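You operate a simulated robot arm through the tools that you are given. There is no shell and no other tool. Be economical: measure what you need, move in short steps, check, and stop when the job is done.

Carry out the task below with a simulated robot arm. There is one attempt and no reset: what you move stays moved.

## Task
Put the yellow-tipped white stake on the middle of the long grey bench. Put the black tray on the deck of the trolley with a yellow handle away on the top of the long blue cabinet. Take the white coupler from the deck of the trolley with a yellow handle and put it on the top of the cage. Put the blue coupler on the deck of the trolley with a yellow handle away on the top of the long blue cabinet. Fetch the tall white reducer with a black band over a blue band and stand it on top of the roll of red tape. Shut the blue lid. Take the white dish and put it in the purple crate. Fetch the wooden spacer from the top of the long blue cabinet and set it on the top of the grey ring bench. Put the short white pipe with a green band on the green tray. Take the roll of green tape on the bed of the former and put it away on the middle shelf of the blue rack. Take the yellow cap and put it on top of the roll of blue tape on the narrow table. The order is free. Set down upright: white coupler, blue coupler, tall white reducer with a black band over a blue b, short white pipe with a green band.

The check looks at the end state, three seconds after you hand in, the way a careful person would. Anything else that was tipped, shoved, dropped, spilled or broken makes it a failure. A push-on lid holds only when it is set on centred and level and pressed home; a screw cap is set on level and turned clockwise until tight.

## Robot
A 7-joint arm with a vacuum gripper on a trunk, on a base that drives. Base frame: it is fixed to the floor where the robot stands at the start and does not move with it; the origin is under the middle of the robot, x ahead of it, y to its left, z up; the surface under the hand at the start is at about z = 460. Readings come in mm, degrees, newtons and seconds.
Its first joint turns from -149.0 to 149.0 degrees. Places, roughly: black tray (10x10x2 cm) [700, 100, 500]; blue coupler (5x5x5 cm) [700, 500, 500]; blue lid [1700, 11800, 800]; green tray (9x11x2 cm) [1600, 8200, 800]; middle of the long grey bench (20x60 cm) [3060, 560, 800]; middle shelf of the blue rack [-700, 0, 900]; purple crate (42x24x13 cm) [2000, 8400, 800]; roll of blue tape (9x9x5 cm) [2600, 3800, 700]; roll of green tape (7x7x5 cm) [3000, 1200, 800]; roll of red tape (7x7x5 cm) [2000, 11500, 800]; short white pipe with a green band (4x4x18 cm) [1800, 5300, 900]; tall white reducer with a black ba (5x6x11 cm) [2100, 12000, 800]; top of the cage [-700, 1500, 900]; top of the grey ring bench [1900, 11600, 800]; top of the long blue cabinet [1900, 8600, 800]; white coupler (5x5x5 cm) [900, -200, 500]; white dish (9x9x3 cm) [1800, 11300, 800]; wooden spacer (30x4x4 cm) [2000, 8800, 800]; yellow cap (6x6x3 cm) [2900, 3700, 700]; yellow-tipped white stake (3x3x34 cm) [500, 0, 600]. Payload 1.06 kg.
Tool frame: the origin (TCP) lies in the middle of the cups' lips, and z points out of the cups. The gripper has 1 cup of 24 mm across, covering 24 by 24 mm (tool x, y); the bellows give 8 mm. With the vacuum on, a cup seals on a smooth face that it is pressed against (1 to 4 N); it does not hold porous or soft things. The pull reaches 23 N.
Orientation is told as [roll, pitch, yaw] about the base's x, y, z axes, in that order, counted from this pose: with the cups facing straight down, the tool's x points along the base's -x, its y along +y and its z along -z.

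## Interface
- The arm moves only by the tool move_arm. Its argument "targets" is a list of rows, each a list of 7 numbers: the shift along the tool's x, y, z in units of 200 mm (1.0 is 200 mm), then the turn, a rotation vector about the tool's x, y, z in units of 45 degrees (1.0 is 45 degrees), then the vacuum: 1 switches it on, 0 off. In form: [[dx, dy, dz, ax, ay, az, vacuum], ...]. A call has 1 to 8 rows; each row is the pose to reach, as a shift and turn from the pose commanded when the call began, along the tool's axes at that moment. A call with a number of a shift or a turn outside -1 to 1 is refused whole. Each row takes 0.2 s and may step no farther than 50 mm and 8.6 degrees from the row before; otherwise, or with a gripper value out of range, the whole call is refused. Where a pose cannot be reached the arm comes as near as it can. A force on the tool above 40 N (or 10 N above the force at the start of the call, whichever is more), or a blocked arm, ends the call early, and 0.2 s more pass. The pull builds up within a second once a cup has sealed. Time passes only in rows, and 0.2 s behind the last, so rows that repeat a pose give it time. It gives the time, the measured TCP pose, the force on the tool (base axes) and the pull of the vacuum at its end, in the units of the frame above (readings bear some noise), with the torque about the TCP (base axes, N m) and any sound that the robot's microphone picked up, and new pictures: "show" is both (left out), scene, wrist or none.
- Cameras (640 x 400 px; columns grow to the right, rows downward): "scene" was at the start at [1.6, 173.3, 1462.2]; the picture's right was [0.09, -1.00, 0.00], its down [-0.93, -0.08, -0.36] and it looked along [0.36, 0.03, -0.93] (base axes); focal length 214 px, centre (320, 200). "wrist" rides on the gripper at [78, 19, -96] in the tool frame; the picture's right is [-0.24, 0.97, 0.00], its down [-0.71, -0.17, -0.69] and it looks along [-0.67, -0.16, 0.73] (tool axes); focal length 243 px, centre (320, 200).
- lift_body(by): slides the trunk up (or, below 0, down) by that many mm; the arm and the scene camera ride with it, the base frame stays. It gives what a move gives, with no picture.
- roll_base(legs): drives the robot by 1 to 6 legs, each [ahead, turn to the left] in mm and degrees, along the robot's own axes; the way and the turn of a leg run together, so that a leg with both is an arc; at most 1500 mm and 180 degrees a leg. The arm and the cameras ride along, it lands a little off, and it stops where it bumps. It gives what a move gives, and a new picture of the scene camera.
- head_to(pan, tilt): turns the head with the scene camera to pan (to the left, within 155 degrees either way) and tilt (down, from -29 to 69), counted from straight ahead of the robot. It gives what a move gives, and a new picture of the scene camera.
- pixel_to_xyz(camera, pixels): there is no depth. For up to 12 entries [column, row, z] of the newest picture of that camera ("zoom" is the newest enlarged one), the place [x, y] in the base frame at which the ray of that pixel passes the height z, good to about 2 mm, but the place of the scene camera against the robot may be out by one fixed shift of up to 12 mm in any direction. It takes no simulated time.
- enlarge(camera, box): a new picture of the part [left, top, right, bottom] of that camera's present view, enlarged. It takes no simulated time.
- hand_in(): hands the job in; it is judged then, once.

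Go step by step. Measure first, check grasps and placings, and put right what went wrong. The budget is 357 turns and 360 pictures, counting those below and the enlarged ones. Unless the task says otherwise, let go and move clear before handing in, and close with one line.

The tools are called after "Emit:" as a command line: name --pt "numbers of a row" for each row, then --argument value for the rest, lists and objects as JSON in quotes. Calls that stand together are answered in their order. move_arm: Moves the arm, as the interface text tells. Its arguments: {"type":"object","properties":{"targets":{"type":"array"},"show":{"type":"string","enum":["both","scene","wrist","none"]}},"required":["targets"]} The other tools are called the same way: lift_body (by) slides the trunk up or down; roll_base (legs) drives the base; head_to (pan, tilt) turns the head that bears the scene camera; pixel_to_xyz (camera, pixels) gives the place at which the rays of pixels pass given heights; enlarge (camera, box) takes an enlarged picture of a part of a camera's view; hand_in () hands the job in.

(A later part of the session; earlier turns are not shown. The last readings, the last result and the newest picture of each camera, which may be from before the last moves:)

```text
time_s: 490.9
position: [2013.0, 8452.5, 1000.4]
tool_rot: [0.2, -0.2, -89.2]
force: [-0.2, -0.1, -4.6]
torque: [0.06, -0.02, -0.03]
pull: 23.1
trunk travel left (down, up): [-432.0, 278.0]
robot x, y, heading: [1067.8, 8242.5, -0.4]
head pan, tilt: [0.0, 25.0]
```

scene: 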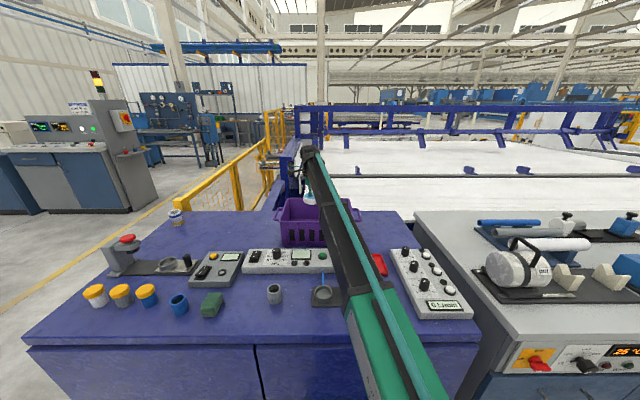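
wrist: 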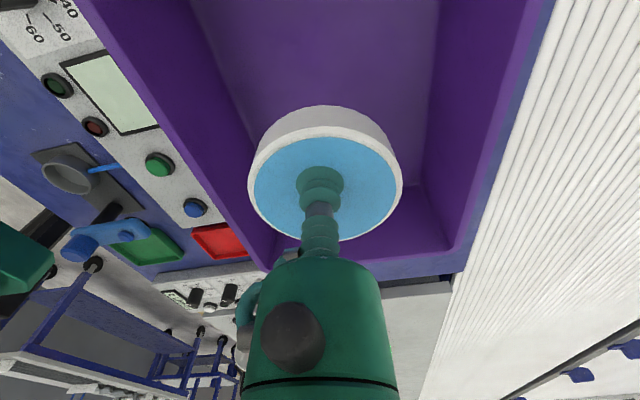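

Emit:
pixel_to_xyz --camera "wrist" --pixels '[[215, 40, 805], [250, 110, 805], [437, 40, 805], [425, 110, 805], [415, 185, 805], [350, 240, 805]]'

Emit:
move_arm --pt "0 0 0.2 0 0 0 1" --pt "0 0 0.4 0 0 0 1" --pt "0 0 0.6 0 0 0 1" --show "wrist"

```text
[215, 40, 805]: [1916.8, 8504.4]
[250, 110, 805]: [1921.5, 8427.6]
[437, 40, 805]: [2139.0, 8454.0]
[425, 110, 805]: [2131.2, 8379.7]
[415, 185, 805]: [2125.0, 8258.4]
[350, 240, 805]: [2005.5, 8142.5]
```

```text
time_s: 491.7
position: [2014.6, 8452.7, 882.9]
tool_rot: [0.2, -0.1, -89.2]
force: [-0.4, -0.7, -5.6]
torque: [0.06, -0.03, 0.02]
pull: 22.9
trunk travel left (down, up): [-432.0, 278.0]
robot x, y, heading: [1065.9, 8243.9, -0.4]
head pan, tilt: [0.0, 25.0]
```

wrist: 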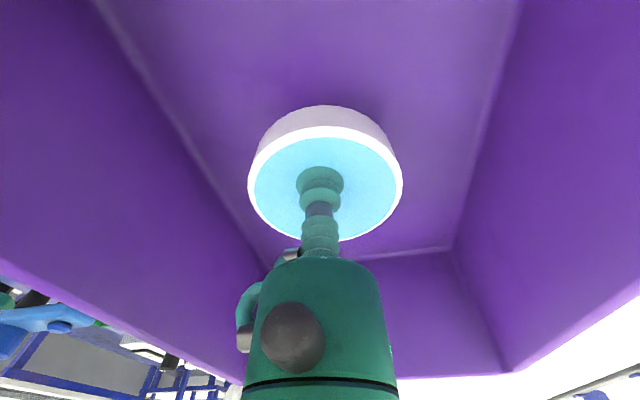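

Inside the crate with room. I lower to its floor.

Emit:
move_arm --pt "0 0 0.15 0 0 0 1" --pt "0 0 0.2 0 0 0 1" --pt "0 0 0.22 0 0 0 1" --pt "0 0 0.24 0 0 0 1" --pt "0 0 0.255 0 0 0 1" --pt "0 0 0.265 0 0 0 1" --show "none"

```text
time_s: 493.1
position: [2014.8, 8452.4, 830.8]
tool_rot: [0.4, -0.1, -89.3]
force: [4.7, 0.0, 10.9]
torque: [-0.08, 0.11, 0.07]
pull: 22.7
trunk travel left (down, up): [-432.0, 278.0]
robot x, y, heading: [1065.8, 8244.6, -0.6]
head pan, tilt: [0.0, 25.0]
```

Contact at the crate floor. I release and rise.

Emit:
move_arm --pt "0 0 -0.01 0 0 0 0" --pt "0 0 -0.01 0 0 0 0" --pt "0 0 -0.02 0 0 0 0" --pt "0 0 -0.05 0 0 0 0" --pt "0 0 -0.2 0 0 0 0" --pt "0 0 -0.4 0 0 0 0" --pt "0 0 -0.6 0 0 0 0" --pt "0 0 -0.8 0 0 0 0" --show "wrist"

```text
time_s: 494.9
position: [2013.5, 8452.2, 989.7]
tool_rot: [0.2, -0.1, -89.2]
force: [0.1, -0.7, 0.5]
torque: [-0.02, 0.04, -0.01]
pull: 0.0
trunk travel left (down, up): [-432.0, 278.0]
robot x, y, heading: [1064.4, 8244.6, -0.5]
head pan, tilt: [0.0, 25.0]
```

wrist: 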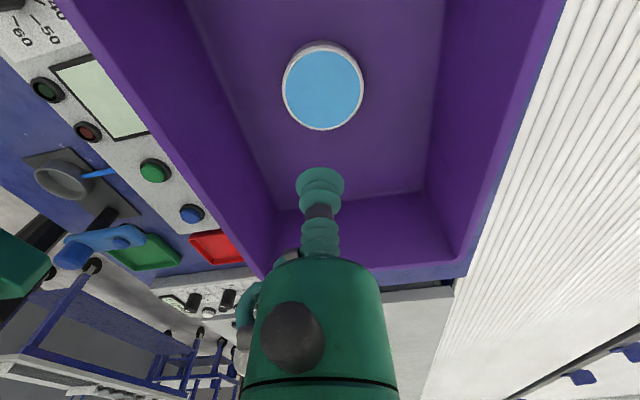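

Dish is in the crate. I raise, retract while resetting the tool yaw, then head for the pipe bench.

Emit:
lift_body --by 150

Emit:
move_arm --pt "0 -0.17 0 0 0 -0.17 0" --pt "0 -0.34 0 0 0 -0.34 0" --pt "0 -0.51 0 0 0 -0.51 0" --pt "0 -0.68 0 0 0 -0.68 0" --pt "0 -0.85 0 0 0 -0.85 0" --pt "0 -1 0 0 0 -1 0" --show "none"

Emit:
move_arm --pt "0 -0.1 0.05 0 0 -0.17 0" --pt "0 -0.2 0.05 0 0 -0.34 0" --pt "0 -0.3 0.05 0 0 -0.51 0" --pt "0 -0.4 0.05 0 0 -0.68 0" --pt "0 -0.5 0.05 0 0 -0.85 0" --pt "0 -0.6 0.05 0 0 -0.98 0" --show "wrist"

```text
time_s: 496.6
position: [2012.9, 8452.3, 1139.7]
tool_rot: [0.3, -0.1, -89.3]
force: [0.0, 0.2, -0.2]
torque: [0.01, 0.0, 0.0]
pull: 0.0
trunk travel left (down, up): [-582.0, 128.0]
robot x, y, heading: [1067.1, 8246.7, -0.6]
head pan, tilt: [0.0, 25.0]
```

```text
time_s: 498.0
position: [1812.6, 8448.6, 1137.7]
tool_rot: [0.2, -0.3, -44.0]
force: [0.1, -0.5, -0.4]
torque: [0.01, 0.02, -0.02]
pull: 0.1
trunk travel left (down, up): [-582.0, 128.0]
robot x, y, heading: [1066.9, 8245.6, -0.6]
head pan, tilt: [0.0, 25.0]
```

```text
time_s: 499.4
position: [1728.0, 8364.2, 1129.2]
tool_rot: [-0.1, -0.2, 0.0]
force: [0.4, 1.0, 0.2]
torque: [0.03, -0.03, -0.01]
pull: 0.1
trunk travel left (down, up): [-582.0, 128.0]
robot x, y, heading: [1068.1, 8247.9, -0.5]
head pan, tilt: [0.0, 25.0]
```

wrist: 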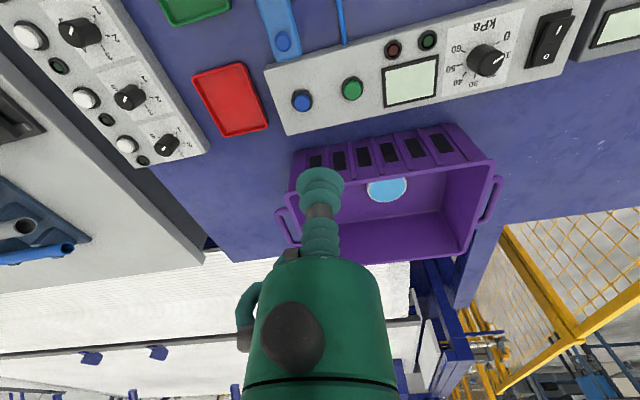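

Next: drive to the wooden bench with the pipe block near (1800,5300).

Emit:
roll_base --legs '[[0, -89.5], [1500, 0], [1400, 0], [0, 90]]'

Emit:
move_arm --pt "0 0 0 0 0 0 0" --show "wrist"

```text
time_s: 521.0
position: [1674.1, 5475.2, 1128.7]
tool_rot: [-0.1, -0.2, -1.2]
force: [1.0, 0.6, 0.6]
torque: [-0.01, -0.03, 0.0]
pull: 0.1
trunk travel left (down, up): [-582.0, 128.0]
robot x, y, heading: [1009.1, 5367.6, -1.3]
head pan, tilt: [0.0, 25.0]
```

scene: 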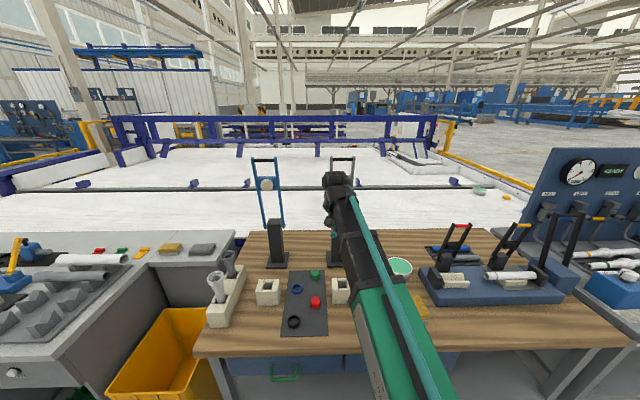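

```text
time_s: 521.4
position: [1675.2, 5474.7, 1127.4]
tool_rot: [-0.1, -0.2, -1.1]
force: [0.0, 0.0, 0.0]
torque: [0.01, 0.01, -0.01]
pull: 0.1
trunk travel left (down, up): [-582.0, 128.0]
robot x, y, heading: [1011.4, 5367.6, -1.2]
head pan, tilt: [0.0, 25.0]
```

wrist: 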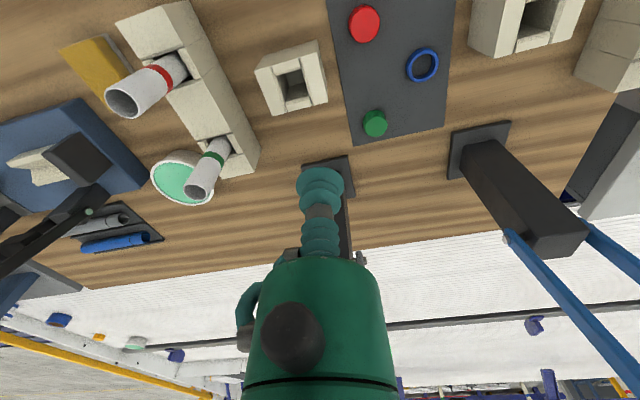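

Emit:
pixel_to_xyz --camera "wrist" --pixels '[[328, 180, 800], [480, 135, 800], [545, 235, 950], [205, 180, 960], [205, 180, 980], [222, 148, 850], [225, 165, 850], [130, 100, 960], [515, 240, 950], [360, 258, 1000]]'

Emit:
pixel_to_xyz --camera "scene" --pixels '[[263, 160, 1100], [263, 160, 1150], [263, 160, 1200], [343, 158, 1150], [343, 158, 1200], [343, 158, 1100]]'

Emit:
enlarge --camera "wrist" --box '[100, 0, 300, 220]'

```text
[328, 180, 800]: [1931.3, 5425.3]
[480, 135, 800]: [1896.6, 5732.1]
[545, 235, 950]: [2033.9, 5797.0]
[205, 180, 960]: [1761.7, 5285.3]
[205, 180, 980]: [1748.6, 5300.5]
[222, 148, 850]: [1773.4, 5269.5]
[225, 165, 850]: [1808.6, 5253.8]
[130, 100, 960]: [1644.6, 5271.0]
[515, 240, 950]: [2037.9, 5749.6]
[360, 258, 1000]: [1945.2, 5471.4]
```

```text
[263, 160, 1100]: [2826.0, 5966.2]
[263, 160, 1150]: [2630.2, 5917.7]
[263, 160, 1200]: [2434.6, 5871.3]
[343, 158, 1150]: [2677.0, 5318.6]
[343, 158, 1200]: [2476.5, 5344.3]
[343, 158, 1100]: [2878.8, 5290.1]
```

```text
1.82 times, centred on (200, 110) of wrist
```

zoom: 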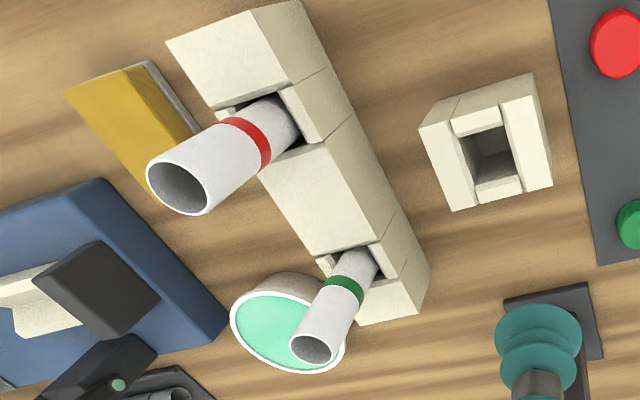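

Emit:
pixel_to_xyz --camera "zoom" --pixels '[[313, 350, 940], [313, 350, 960], [313, 350, 980], [313, 350, 1000], [362, 265, 850], [362, 265, 870], [375, 255, 860], [345, 290, 900], [345, 290, 920]]'

```text
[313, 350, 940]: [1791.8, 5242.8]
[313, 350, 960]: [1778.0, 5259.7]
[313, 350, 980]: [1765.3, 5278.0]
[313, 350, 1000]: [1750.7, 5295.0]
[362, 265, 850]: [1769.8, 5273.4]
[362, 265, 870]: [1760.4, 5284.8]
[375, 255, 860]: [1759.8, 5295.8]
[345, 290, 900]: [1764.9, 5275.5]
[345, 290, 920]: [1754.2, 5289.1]
```

Pipe with green band stands at ≈(1766,5277), top ≈978. I move above it and look.

Emit:
move_arm --pt "-0.09 -0.2 0 0 0 0 0" --pt "-0.18 -0.4 0 0 0 0 0" --pt "-0.27 -0.6 0 0 0 0 0" --pt "-0.36 -0.8 0 0 0 0 0" --pt "-0.45 -0.98 0 0 0 0 0" --show "both"

Emit:
enlarge --camera "wrist" --box '[260, 50, 400, 190]'

```text
time_s: 522.6
position: [1759.3, 5277.2, 1130.2]
tool_rot: [-0.1, -0.3, -1.1]
force: [-0.4, -0.6, -0.2]
torque: [-0.04, 0.02, 0.02]
pull: 0.0
trunk travel left (down, up): [-582.0, 128.0]
robot x, y, heading: [1010.9, 5368.6, -1.4]
head pan, tilt: [0.0, 25.0]
```

scene: 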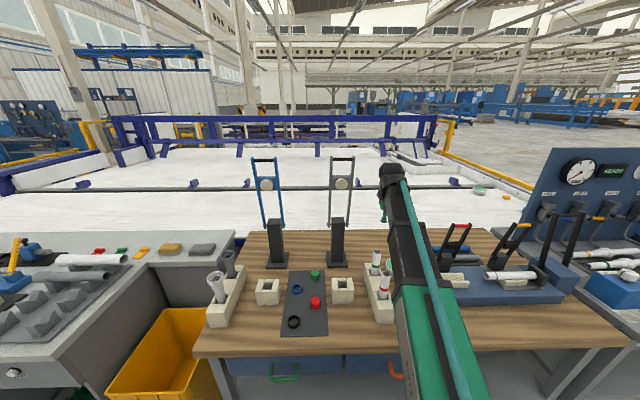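
wrist: 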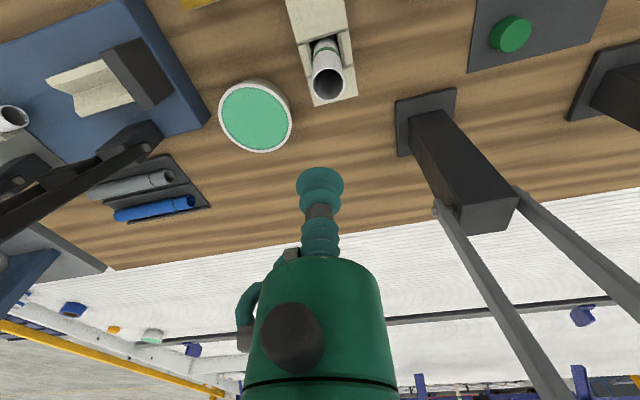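

```text
2.86 times, centred on (330, 120) of wrist
```

zoom: 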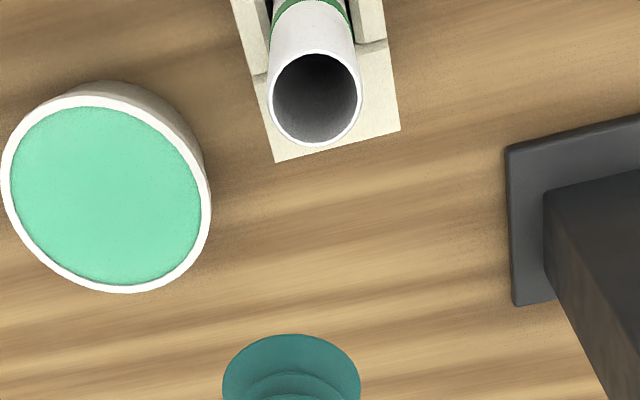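

Emit:
pixel_to_xyz --camera "zoom" --pixels '[[315, 98, 978], [268, 98, 978], [362, 98, 978], [272, 98, 978], [358, 98, 978], [315, 148, 978], [315, 52, 978], [312, 5, 860]]'

Emit:
enlarge --camera "wrist" --box '[300, 55, 356, 110]'

```text
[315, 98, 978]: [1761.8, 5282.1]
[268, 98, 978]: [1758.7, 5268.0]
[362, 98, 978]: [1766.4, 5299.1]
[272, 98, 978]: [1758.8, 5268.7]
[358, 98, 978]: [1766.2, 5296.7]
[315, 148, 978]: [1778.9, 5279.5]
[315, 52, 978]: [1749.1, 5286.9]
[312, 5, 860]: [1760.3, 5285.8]
```

```text
7.27 times, centred on (328, 82) of wrist
```

zoom: 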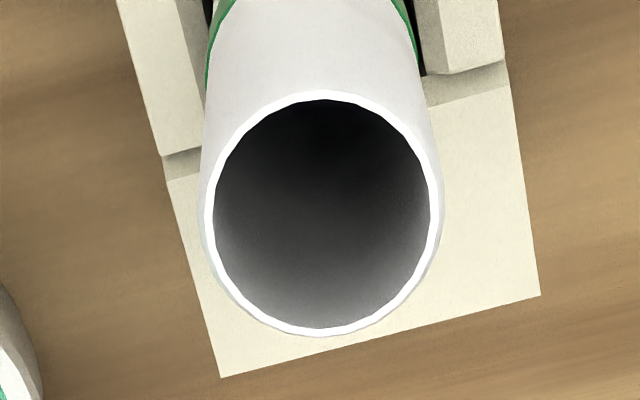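

The pipe is thin-walled and open, so I'll grip its side from +y with a horizontal tool. First I shift +y, raise the trunk, and rotate the tool toward −y.

Emit:
move_arm --pt "0 0.2 0 0 0 0 0" --pt "0 0.4 0 0 0 0 0" --pt "0 0.6 0 0 0 0 0" --pt "0 0.71 0.1 0 0 0 0" --show "none"

Emit:
move_arm --pt "0 0 0 0.17 0 0 0" --pt "0 0 0 0.34 0 0 0" --pt "0 0 0 0.51 0 0 0" --pt "0 0 0 0.68 0 0 0" --pt "0 0 0 0.85 0 0 0" --pt "0 0 0 1 0 0 0" --show "none"

Emit:
move_arm --pt "0 0 0 0.17 0 0 0" --pt "0 0 0 0.34 0 0 0" --pt "0 0 0 0.51 0 0 0" --pt "0 0 0 0.68 0 0 0" --pt "0 0 0 0.85 0 0 0" --pt "0 0 0 1 0 0 0" --show "both"

```text
time_s: 523.6
position: [1764.6, 5420.4, 1109.6]
tool_rot: [-0.1, -0.2, -1.1]
force: [-0.2, -0.1, 0.1]
torque: [0.01, -0.01, 0.02]
pull: 0.1
trunk travel left (down, up): [-582.0, 128.0]
robot x, y, heading: [1012.4, 5367.0, -1.5]
head pan, tilt: [0.0, 25.0]
```

```text
time_s: 525.0
position: [1763.7, 5419.9, 1109.9]
tool_rot: [-45.2, -0.2, -1.1]
force: [0.2, -0.4, -0.4]
torque: [-0.01, 0.0, 0.0]
pull: 0.1
trunk travel left (down, up): [-582.0, 128.0]
robot x, y, heading: [1012.8, 5364.6, -1.4]
head pan, tilt: [0.0, 25.0]
```

```text
time_s: 525.5
position: [1763.7, 5420.9, 1107.9]
tool_rot: [-56.4, -1.2, -1.6]
force: [2.6, 0.2, -10.5]
torque: [-1.13, -0.78, -0.38]
pull: 0.0
trunk travel left (down, up): [-582.0, 128.0]
robot x, y, heading: [1009.7, 5367.9, -1.5]
head pan, tilt: [0.0, 25.0]
stopped in row 2: the force on the tool passed its limit at 65 N (the readings are from after the stop); the commanded pose is now the measured one
```

scene: 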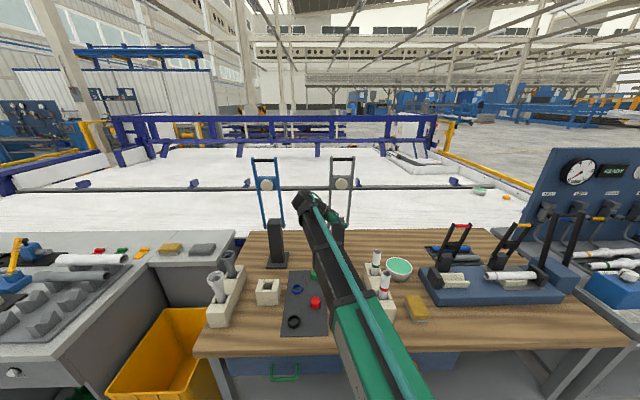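
wrist: 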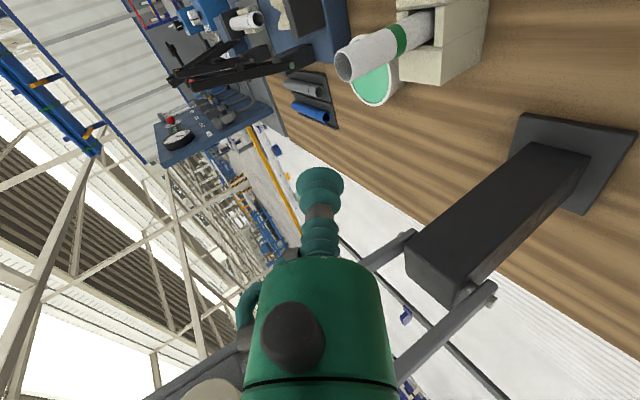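

This looks like the camera mount folding against the forearm. I rotate back, and instead turn the tool so the camera ends up on top.

Emit:
move_arm --pt "0 0 0 -0.17 0 0 0" --pt "0 0 0 -0.34 0 0 0" --pt "0 0 0 -0.51 0 0 0" --pt "0 0 0 -0.68 0 0 0" --pt "0 0 0 -0.85 0 0 0" --pt "0 0 0 -1 0 0 0" --show "none"

Emit:
move_arm --pt "0 0 0 -0.13 0 0 0" --pt "0 0 0 -0.255 0.025 0 0" --show "none"

Emit:
move_arm --pt "0 0 0 0 0 -0.17 0" --pt "0 0 0 0 0 -0.34 0" --pt "0 0 0 0 0 -0.51 0" --pt "0 0 0 0 0 -0.68 0" --pt "0 0 0 0 0 -0.85 0" --pt "0 0 0 0 0 -1 0" --show "none"

Emit:
move_arm --pt "0 0 0 0 0 -0.17 0" --pt "0 0 0 0 0 -0.34 0" --pt "0 0 0 0 0 -0.51 0" --pt "0 0 0 0 0 -0.68 0" --pt "0 0 0 0 0 -0.85 0" --pt "0 0 0 0 0 -1 0" --show "none"

```text
time_s: 526.9
position: [1762.9, 5419.1, 1107.9]
tool_rot: [-11.1, -1.1, -1.5]
force: [-0.8, -0.5, -0.9]
torque: [0.03, 0.02, 0.0]
pull: 0.0
trunk travel left (down, up): [-582.0, 128.0]
robot x, y, heading: [1011.4, 5364.3, -1.3]
head pan, tilt: [0.0, 25.0]
```

```text
time_s: 527.5
position: [1764.5, 5419.5, 1107.8]
tool_rot: [0.3, 0.1, -1.7]
force: [-1.1, -0.2, 0.9]
torque: [-0.03, -0.01, 0.0]
pull: 0.1
trunk travel left (down, up): [-582.0, 128.0]
robot x, y, heading: [1007.5, 5365.4, -1.7]
head pan, tilt: [0.0, 25.0]
```

```text
time_s: 528.9
position: [1764.4, 5418.8, 1108.2]
tool_rot: [0.1, 0.1, 43.4]
force: [0.6, 0.3, 1.0]
torque: [-0.01, -0.03, 0.01]
pull: 0.1
trunk travel left (down, up): [-582.0, 128.0]
robot x, y, heading: [1007.8, 5371.4, -1.3]
head pan, tilt: [0.0, 25.0]
```

```text
time_s: 530.3
position: [1764.0, 5419.2, 1108.7]
tool_rot: [0.1, 0.0, 88.4]
force: [0.0, 1.4, -0.5]
torque: [-0.02, 0.0, -0.04]
pull: 0.0
trunk travel left (down, up): [-582.0, 128.0]
robot x, y, heading: [1012.6, 5366.3, -1.3]
head pan, tilt: [0.0, 25.0]
```

Emit:
move_arm --pt "0 0.1 0 0 0.17 0 0" --pt "0 0.2 0 0 0.34 0 0" --pt "0 0.2 0 0 0.51 0 0" --pt "0 0.2 0 0 0.68 0 0" --pt "0 0.2 0 0 0.85 0 0" --pt "0 0.2 0 0 1 0 0" --show "none"

Emit:
move_arm --pt "0 0 0 0 0.17 0 0" --pt "0 0 0 0 0.34 0 0" --pt "0 0 0 0 0.51 0 0" --pt "0 0 0 0 0.68 0 0" --pt "0 0 0 0 0.85 0 0" --pt "0 0 0 0 1 0 0" --show "both"

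```text
time_s: 531.7
position: [1723.1, 5420.3, 1108.9]
tool_rot: [0.2, 45.1, 88.6]
force: [-0.3, -0.7, 0.2]
torque: [0.02, -0.01, -0.01]
pull: 0.0
trunk travel left (down, up): [-582.0, 128.0]
robot x, y, heading: [1007.9, 5363.4, -1.6]
head pan, tilt: [0.0, 25.0]
```

```text
time_s: 533.1
position: [1725.5, 5419.4, 1109.0]
tool_rot: [100.6, 89.8, -171.1]
force: [-0.3, -0.7, 0.6]
torque: [-0.01, 0.0, 0.0]
pull: 0.1
trunk travel left (down, up): [-582.0, 128.0]
robot x, y, heading: [1006.9, 5368.8, -1.3]
head pan, tilt: [0.0, 25.0]
```

scene: 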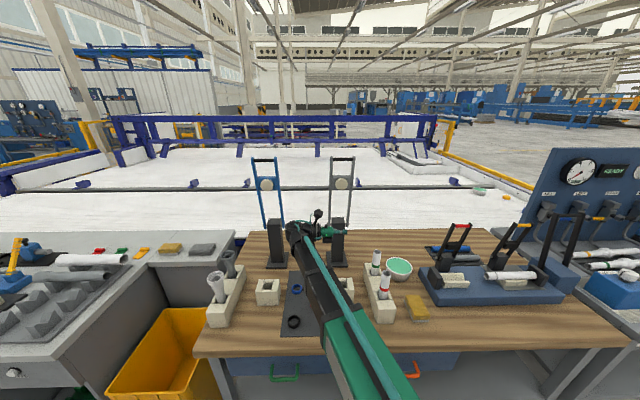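
wrist: 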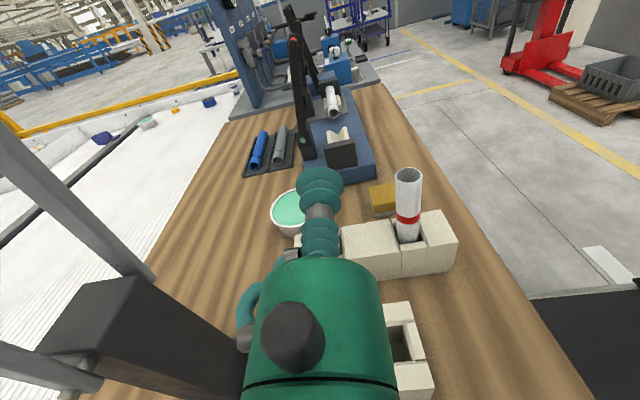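

The tool now points −y with the camera on top. I align x to the pipe and lower to grip height.

Emit:
move_arm --pt "-0.2 -0.1 0 0 0 0 0" --pt "-0.4 -0.19 0 0 0 0 0" --pt "-0.6 -0.19 0 0 0 0 0" --pt "-0.82 -0.19 0 0 0 0 0" --show "wrist"

```text
time_s: 534.1
position: [1761.7, 5419.4, 944.3]
tool_rot: [54.6, 89.9, 142.9]
force: [0.5, 1.0, -0.3]
torque: [0.01, -0.02, 0.01]
pull: 0.1
trunk travel left (down, up): [-582.0, 128.0]
robot x, y, heading: [1009.7, 5366.1, -1.4]
head pan, tilt: [0.0, 25.0]
```

wrist: 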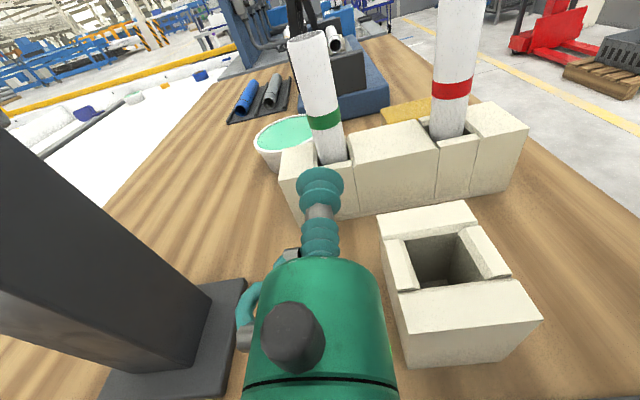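

Pipe top projects at (308,40), matching x≈1763. I advance with vacuum on.

Emit:
move_arm --pt "0 0 0.2 0 0 0 1" --pt "0 0 0.4 0 0 0 1" --pt "0 0 0.53 0 0 0 1" --pt "0 0 0.57 0 0 0 1" --pt "0 0 0.59 0 0 0 1" --pt "0 0 0.605 0 0 0 1" --pt "0 0 0.62 0 0 0 1" --show "wrist"

```text
time_s: 535.7
position: [1757.1, 5295.1, 944.0]
tool_rot: [67.6, 89.8, 156.0]
force: [0.5, -0.6, 0.3]
torque: [0.01, 0.02, 0.05]
pull: 0.0
trunk travel left (down, up): [-582.0, 128.0]
robot x, y, heading: [1007.7, 5370.1, -1.3]
head pan, tilt: [0.0, 25.0]
```

wrist: 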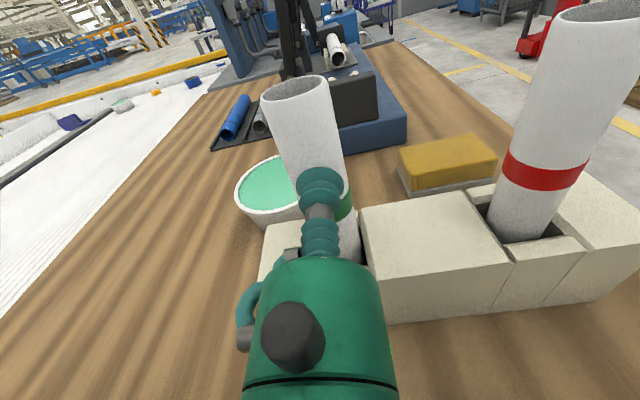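

No contact yet, but the pipe's top (302,88) projects right on the tool axis. I continue forward in small steps.

Emit:
move_arm --pt "0 0 0.012 0 0 0 1" --pt "0 0 0.024 0 0 0 1" --pt "0 0 0.036 0 0 0 1" --pt "0 0 0.05 0 0 0 1" --show "wrist"

```text
time_s: 536.7
position: [1756.3, 5284.5, 945.1]
tool_rot: [75.8, 90.0, 164.0]
force: [-0.1, 4.1, 2.6]
torque: [0.06, 0.02, 0.03]
pull: 0.1
trunk travel left (down, up): [-582.0, 128.0]
robot x, y, heading: [1009.5, 5366.2, -1.5]
head pan, tilt: [0.0, 25.0]
```

wrist: 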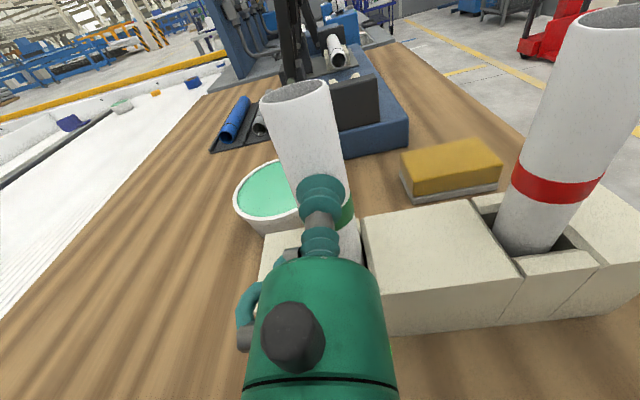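

Contact (4 N) but no seal yet on the curved side; I press a little further.

Emit:
move_arm --pt "0 0 0.012 0 0 0 1" --pt "0 0 0.024 0 0 0 1" --pt "0 0 0.024 0 0 0 1" --pt "0 0 0.036 0 0 0 1" --pt "0 0 0.036 0 0 0 1" --show "wrist"

```text
time_s: 537.9
position: [1756.3, 5280.1, 944.6]
tool_rot: [127.3, 89.9, -144.3]
force: [0.3, 24.7, 5.7]
torque: [0.17, 0.0, 0.04]
pull: 0.1
trunk travel left (down, up): [-582.0, 128.0]
robot x, y, heading: [1008.5, 5370.3, -1.2]
head pan, tilt: [0.0, 25.0]
```

wrist: 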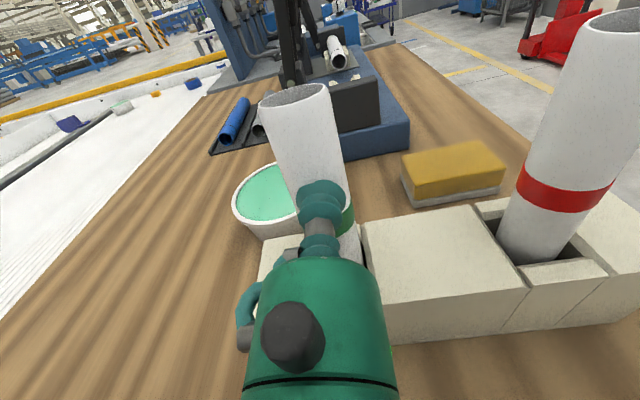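

Pressed hard without sealing; lateral centring on the curved pipe is critical. I back off a bit and check alignment closely.

Emit:
move_arm --pt "0 0 -0.05 0 0 0 0" --pt "0 0 -0.12 0 0 0 0" --show "wrist"

Emit:
enlarge --camera "wrist" --box '[230, 60, 400, 260]'

```text
time_s: 538.5
position: [1757.9, 5301.8, 943.6]
tool_rot: [52.9, 89.8, 141.3]
force: [0.1, -0.4, 0.2]
torque: [0.02, -0.04, -0.01]
pull: 0.1
trunk travel left (down, up): [-582.0, 128.0]
robot x, y, heading: [1009.2, 5369.8, -1.7]
head pan, tilt: [0.0, 25.0]
```

wrist: 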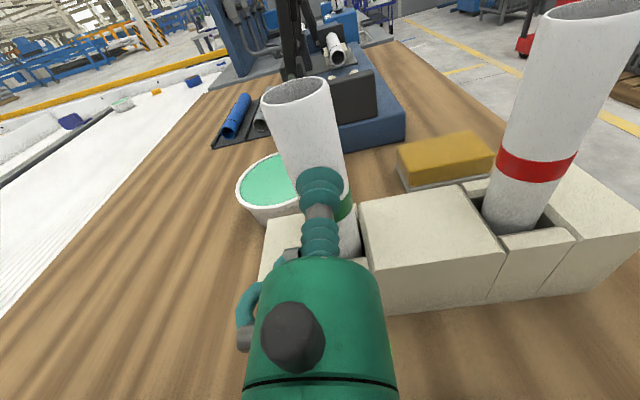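

```text
2.00 times, centred on (315, 160) of wrist
```

zoom: 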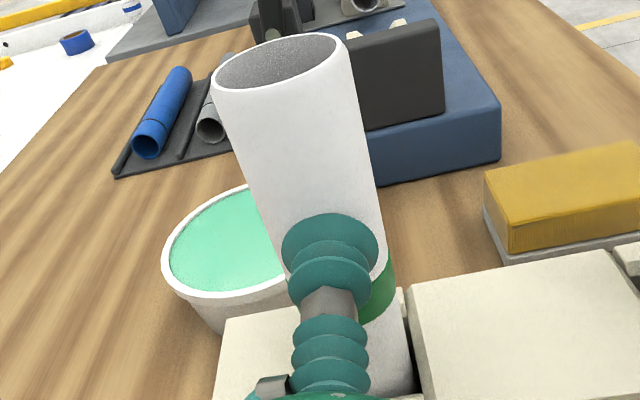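

The pipe axis lies ~2 mm to +x of the tool axis. I shift by that and press again.

Emit:
move_arm --pt "0 -0.011 0.04 0 0 0 1" --pt "0 -0.011 0.08 0 0 0 1" --pt "0 -0.011 0.1 0 0 0 1" --pt "0 -0.011 0.115 0 0 0 1" --pt "0 -0.011 0.13 0 0 0 1" --pt "0 -0.011 0.14 0 0 0 1" --pt "0 -0.011 0.14 0 0 0 1" --show "none"

```text
time_s: 540.0
position: [1760.6, 5281.2, 945.2]
tool_rot: [123.4, 89.9, -148.0]
force: [-2.0, 23.2, 2.5]
torque: [0.29, 0.16, 0.03]
pull: 23.0
trunk travel left (down, up): [-582.0, 128.0]
robot x, y, heading: [1011.4, 5364.5, -0.7]
head pan, tilt: [0.0, 25.0]
stopped in row 7: the force on the tool passed its limit at 42 N (the readings are from after the stop); the commanded pose is now the measured one
```

Sealed. I relax the push and lift the pipe straight up.

Emit:
move_arm --pt "0 0 -0.02 0 0 0 1" --pt "0.02 0 -0.03 0 0 0 1" --pt "0.1 0 -0.03 0 0 0 1" --pt "0.2 0 -0.03 0 0 0 1" --pt "0.4 0 -0.03 0 0 0 1" --pt "0.6 0 -0.03 0 0 0 1" --pt "0.8 0 -0.03 0 0 0 1" --show "both"

```text
time_s: 541.6
position: [1760.8, 5283.0, 1103.6]
tool_rot: [75.2, 89.9, 163.7]
force: [-0.3, 0.2, -0.7]
torque: [0.04, 0.01, 0.02]
pull: 0.1
trunk travel left (down, up): [-582.0, 128.0]
robot x, y, heading: [1013.0, 5366.7, -1.1]
head pan, tilt: [0.0, 25.0]
```

scene: 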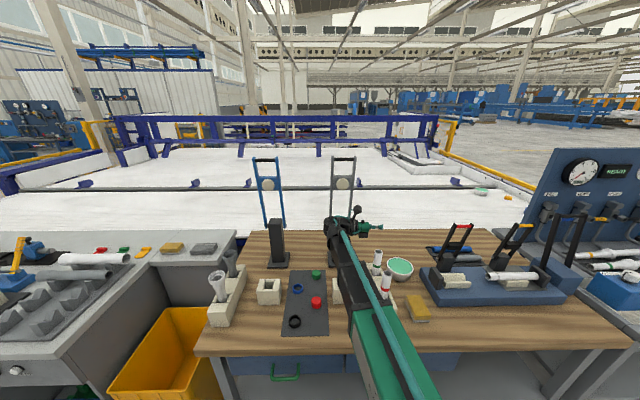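
wrist: 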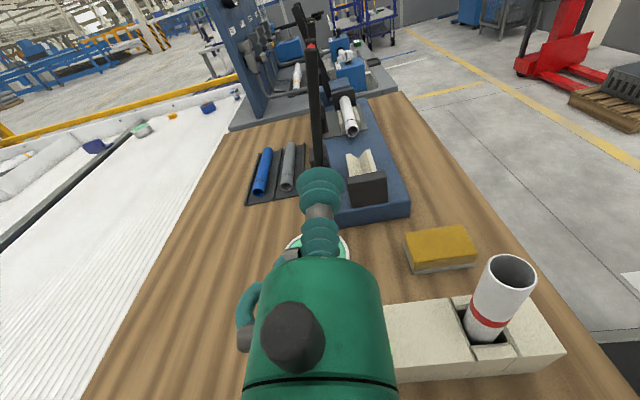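

The seal was lost on relaxing; the pipe stayed in its pocket. I go back down with a standoff and re-measure.

Emit:
move_arm --pt "0 0 -0.15 0 0 0 0" --pt "-0.2 0 -0.15 0 0 0 0" --pt "-0.4 0 -0.15 0 0 0 0" --pt "-0.6 0 -0.15 0 0 0 0" --pt "-0.82 0 -0.15 0 0 0 0" --show "wrist"

Emit:
enlarge --camera "wrist" --box '[230, 40, 400, 240]'

```text
time_s: 542.8
position: [1761.5, 5312.0, 937.5]
tool_rot: [67.0, 89.8, 155.5]
force: [-1.0, 0.9, 0.2]
torque: [0.02, 0.0, 0.04]
pull: 0.1
trunk travel left (down, up): [-582.0, 128.0]
robot x, y, heading: [1011.5, 5366.9, -1.1]
head pan, tilt: [0.0, 25.0]
```

wrist: 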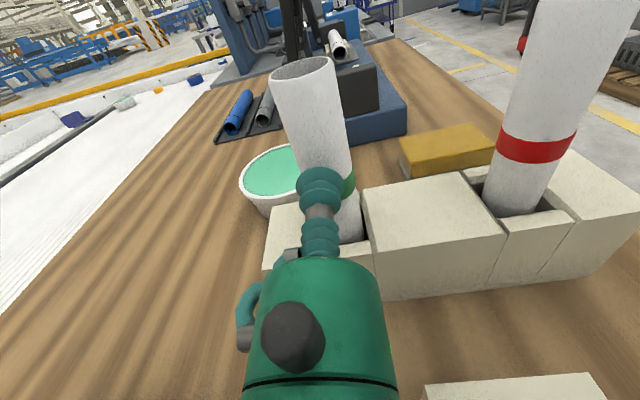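

```text
2.00 times, centred on (315, 140) of wrist
```

zoom: 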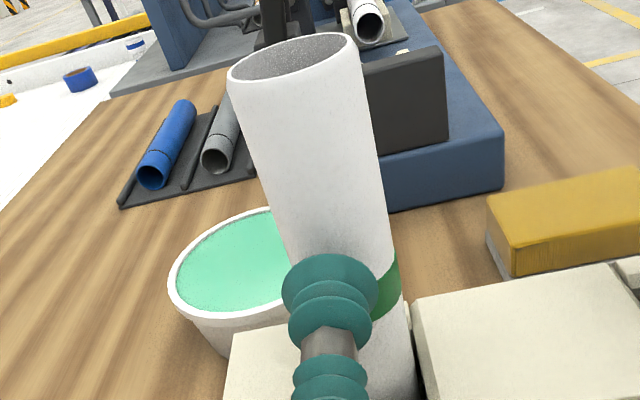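

The pipe axis is now ≈2.5 mm toward −x of the tool axis. I correct and press until it just seals.

Emit:
move_arm --pt "0 0.0125 0.05 0 0 0 1" --pt "0 0.0125 0.1 0 0 0 1" --pt "0 0.0125 0.13 0 0 0 1" --pt "0 0.0125 0.145 0 0 0 1" --pt "0 0.0125 0.155 0 0 0 1" --pt "0 0.0125 0.155 0 0 0 1" --pt "0 0.0125 0.16 0 0 0 1" --pt "0 0.0125 0.16 0 0 0 1" --show "none"

```text
time_s: 544.6
position: [1757.4, 5282.1, 939.1]
tool_rot: [98.8, 90.0, -172.6]
force: [-0.2, 9.0, 4.8]
torque: [0.13, -0.03, 0.03]
pull: 0.0
trunk travel left (down, up): [-582.0, 128.0]
robot x, y, heading: [1010.4, 5366.1, -1.1]
head pan, tilt: [0.0, 25.0]
```

Emit:
move_arm --pt "0 0 -0.05 0 0 0 1" --pt "0 -0.013 -0.05 0 0 0 1" --pt "0 -0.013 -0.01 0 0 0 1" --pt "0 -0.013 0.005 0 0 0 1" --pt "0 -0.013 0.015 0 0 0 1" --pt "0 -0.013 0.02 0 0 0 1" --pt "0 -0.013 0.02 0 0 0 1" --show "none"

```text
time_s: 546.2
position: [1760.8, 5279.8, 939.3]
tool_rot: [151.0, 89.7, -120.5]
force: [2.5, 34.8, 3.7]
torque: [0.1, -0.11, -0.01]
pull: 0.1
trunk travel left (down, up): [-582.0, 128.0]
robot x, y, heading: [1013.9, 5365.7, -0.9]
head pan, tilt: [0.0, 25.0]
```

No seal here; the raised green band may interfere. I back off, raise 15 mm and press again.

Emit:
move_arm --pt "0 0 -0.06 0 0 0 1" --pt "0.075 0 -0.06 0 0 0 1" --pt "0.075 0 -0.03 0 0 0 1" --pt "0.075 0 -0.015 0 0 0 1" --pt "0.075 0 -0.005 0 0 0 1" --pt "0.075 0 0.002 0 0 0 1" --pt "0.075 0 0.002 0 0 0 1" --show "wrist"

```text
time_s: 547.8
position: [1761.6, 5278.8, 955.2]
tool_rot: [142.0, 89.9, -129.4]
force: [2.7, 25.3, 4.5]
torque: [0.14, -0.04, -0.06]
pull: 0.1
trunk travel left (down, up): [-582.0, 128.0]
robot x, y, heading: [1013.6, 5367.6, -1.2]
head pan, tilt: [0.0, 25.0]
```

wrist: 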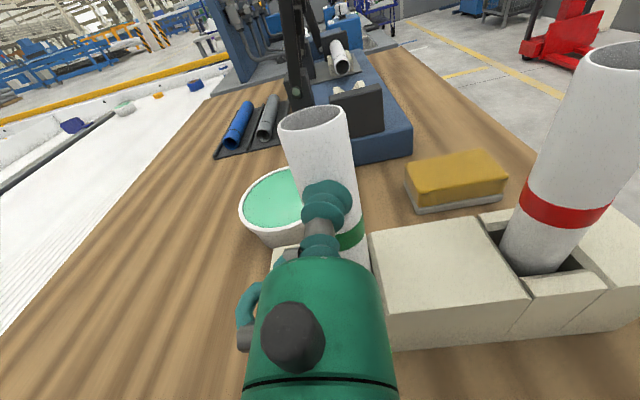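

Emit:
enlarge --camera "wrist" --box '[260, 90, 390, 270]'

```text
2.22 times, centred on (325, 180) of wrist
```

zoom: 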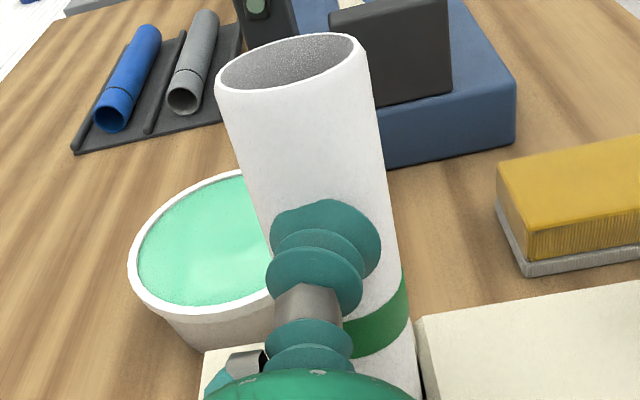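

The pushed pipe leans ~7° in its loose pocket, so the cup isn't square to it. I tilt the tool 7° downward to match and press again.

Emit:
move_arm --pt "0 0 -0.06 0 0 0 1" --pt "0 0 -0.06 0 -0.155 0 1" --pt "0 0 -0.03 0 -0.155 0 1" --pt "0 0 -0.015 0 -0.155 0 1" --pt "0 0 -0.005 0 -0.155 0 1" --pt "0 0 0 0 -0.155 0 1" --pt "0 0 0 0 -0.155 0 1" --show "none"

```text
time_s: 549.4
position: [1760.1, 5279.7, 954.8]
tool_rot: [1.2, 83.1, 89.7]
force: [-0.4, 27.0, -3.6]
torque: [-0.11, 0.0, -0.05]
pull: 23.2
trunk travel left (down, up): [-582.0, 128.0]
robot x, y, heading: [1011.0, 5366.7, -1.1]
head pan, tilt: [0.0, 25.0]
```

Sealed squarely. I lift slowly along the pipe's own axis.

Emit:
move_arm --pt "0.02 0 -0.003 0 0 0 1" --pt "0.04 0 -0.006 0 0 0 1" --pt "0.07 0 -0.01 0 0 0 1" --pt "0.1 0 -0.012 0 0 0 1" --show "wrist"

```text
time_s: 550.4
position: [1760.2, 5277.0, 975.9]
tool_rot: [0.8, 83.1, 89.3]
force: [0.7, 14.0, -6.5]
torque: [-0.14, -0.09, -0.03]
pull: 22.8
trunk travel left (down, up): [-582.0, 128.0]
robot x, y, heading: [1008.9, 5373.2, -1.3]
head pan, tilt: [0.0, 25.0]
```

wrist: 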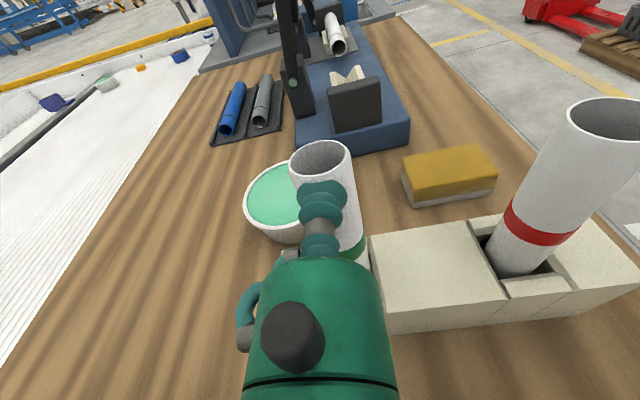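

Still sealed and rising. Continue slowly.

Emit:
move_arm --pt "0.04 0 -0.006 0 0 0 1" --pt "0.09 0 -0.012 0 0 0 1" --pt "0.15 0 -0.016 0 0 0 1" --pt "0.22 0 -0.02 0 0 0 1" --pt "0.3 0 -0.02 0 0 0 1" --pt "0.38 0 -0.02 0 0 0 1" --show "wrist"

```text
time_s: 551.8
position: [1760.4, 5271.3, 1051.4]
tool_rot: [1.1, 83.0, 89.6]
force: [0.6, 0.5, 0.1]
torque: [0.01, 0.0, 0.02]
pull: 0.1
trunk travel left (down, up): [-582.0, 128.0]
robot x, y, heading: [1010.8, 5370.7, -1.2]
head pan, tilt: [0.0, 25.0]
```

wrist: 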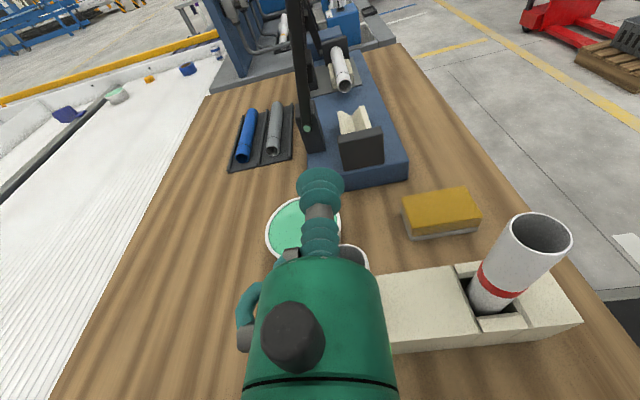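

The cup slid up the pipe because of the sideways load. I'll reseal, then first relieve the push gently before lifting.

Emit:
move_arm --pt "0 0 -0.1 0 0 0 1" --pt "-0.2 0 -0.1 0 0 0 1" --pt "-0.4 0 -0.1 0 0 0 1" --pt "-0.5 0 -0.06 0 0 0 1" --pt "-0.5 0 0 0 0 0 1" --pt "-0.5 0 0.02 0 0 0 1" --pt "-0.5 0 0.032 0 0 0 1" --pt "-0.5 0 0.032 0 0 0 1" --show "wrist"

```text
time_s: 553.6
position: [1760.8, 5280.5, 951.1]
tool_rot: [0.9, 83.1, 89.3]
force: [0.8, 30.7, 1.9]
torque: [0.08, -0.08, 0.0]
pull: 22.8
trunk travel left (down, up): [-582.0, 128.0]
robot x, y, heading: [1014.2, 5367.9, -1.0]
head pan, tilt: [0.0, 25.0]
```

wrist: 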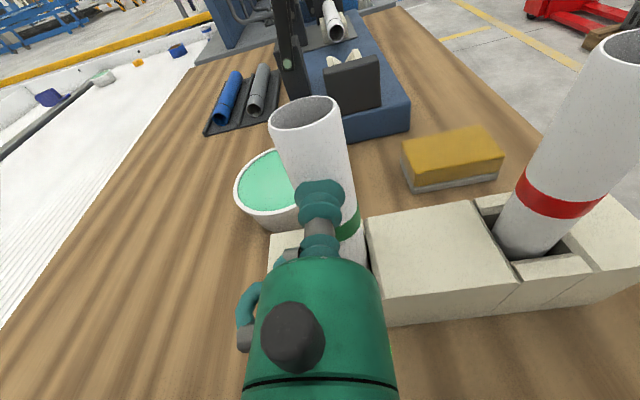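

Sealed again (22.8 N). I relieve the push in 1 mm steps.

Emit:
move_arm --pt "0 0 -0.005 0 0 0 1" --pt "0 0 -0.01 0 0 0 1" --pt "0 0 -0.015 0 0 0 1" --pt "0 0 -0.02 0 0 0 1" --pt "0 0 -0.02 0 0 0 1" --show "none"

```text
time_s: 554.8
position: [1759.9, 5280.3, 951.2]
tool_rot: [1.3, 83.0, 89.9]
force: [-0.8, 4.7, -1.0]
torque: [-0.14, 0.07, 0.01]
pull: 22.9
trunk travel left (down, up): [-582.0, 128.0]
robot x, y, heading: [1009.1, 5368.0, -1.3]
head pan, tilt: [0.0, 25.0]
```

Push down to 4.7 N and still sealed. One more step, then lift gently.

Emit:
move_arm --pt "0 0 -0.004 0 0 0 1" --pt "0 0 -0.006 0 0 0 1" --pt "0.01 0 -0.006 0 0 0 1" --pt "0.025 0 -0.006 0 0 0 1" --pt "0.05 0 -0.006 0 0 0 1" --pt "0.08 0 -0.006 0 0 0 1" --show "wrist"

```text
time_s: 556.2
position: [1758.0, 5281.0, 967.6]
tool_rot: [1.4, 83.0, 89.8]
force: [-0.1, 0.6, -1.3]
torque: [0.0, -0.01, 0.06]
pull: 22.9
trunk travel left (down, up): [-582.0, 128.0]
robot x, y, heading: [1008.6, 5365.9, -1.1]
head pan, tilt: [0.0, 25.0]
```

wrist: 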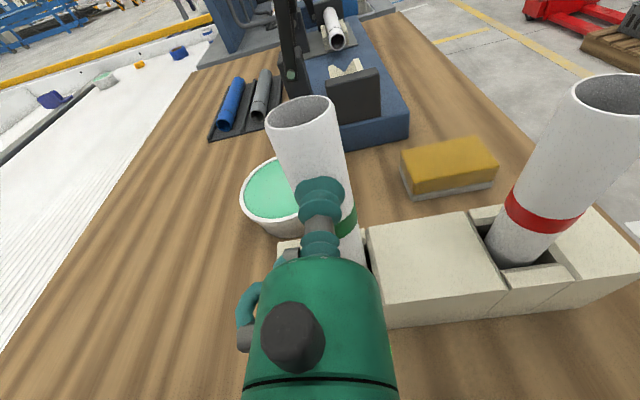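

The pipe now rises with the cup. I continue lifting out.

Emit:
move_arm --pt "0.1 0 0 0 0 0 1" --pt "0.25 0 0 0 0 0 1" --pt "0.42 0 0 0 0 0 1" --pt "0.6 0 0 0 0 0 1" --pt "0.78 0 0 0 0 0 1" --show "wrist"

```text
time_s: 557.4
position: [1760.4, 5261.4, 1123.6]
tool_rot: [1.4, 83.0, 89.9]
force: [-0.4, -0.2, 0.0]
torque: [-0.02, -0.01, 0.01]
pull: 0.1
trunk travel left (down, up): [-582.0, 128.0]
robot x, y, heading: [1011.4, 5369.0, -0.9]
head pan, tilt: [0.0, 25.0]
```

wrist: 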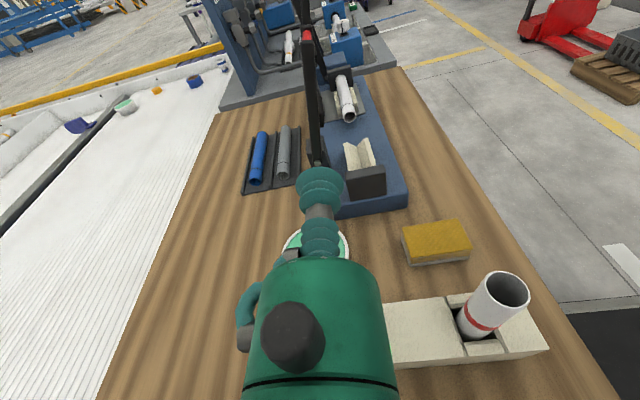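

Lost again, likely snagging on the pocket wall as I lifted at a slant. I check that the pipe is still in its pocket.

Emit:
enlarge --camera "scene" --box '[320, 210, 460, 330]'

Emit:
move_arm --pt "0 0 -0.2 0 0 0 0" --show "both"

```text
3.33 times, centred on (390, 270) of scene
```

zoom: 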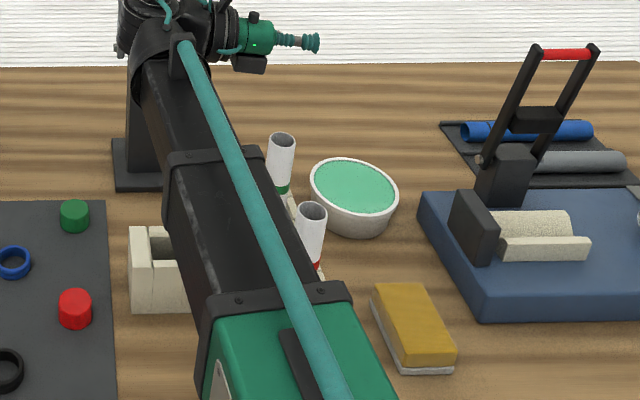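

```text
time_s: 557.8
position: [1759.4, 5300.9, 1127.2]
tool_rot: [1.1, 83.0, 89.6]
force: [0.1, -0.1, -0.5]
torque: [-0.03, 0.05, 0.03]
pull: 0.0
trunk travel left (down, up): [-582.0, 128.0]
robot x, y, heading: [1011.0, 5369.5, -1.1]
head pan, tilt: [0.0, 25.0]
```

scene: 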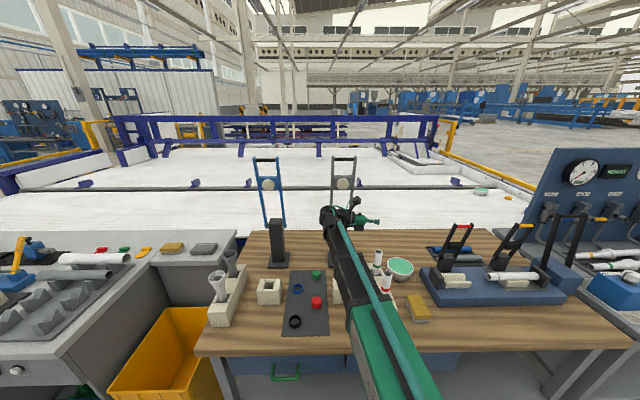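
wrist: 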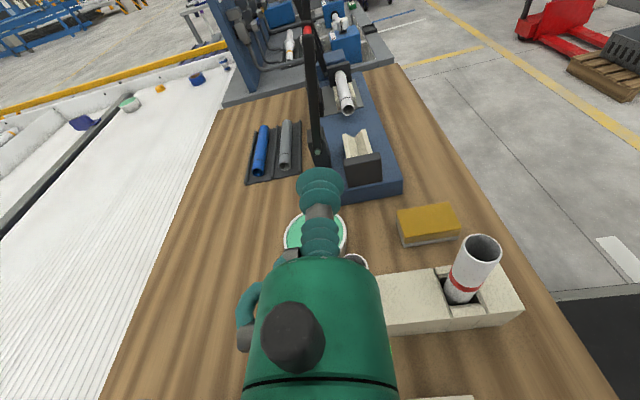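

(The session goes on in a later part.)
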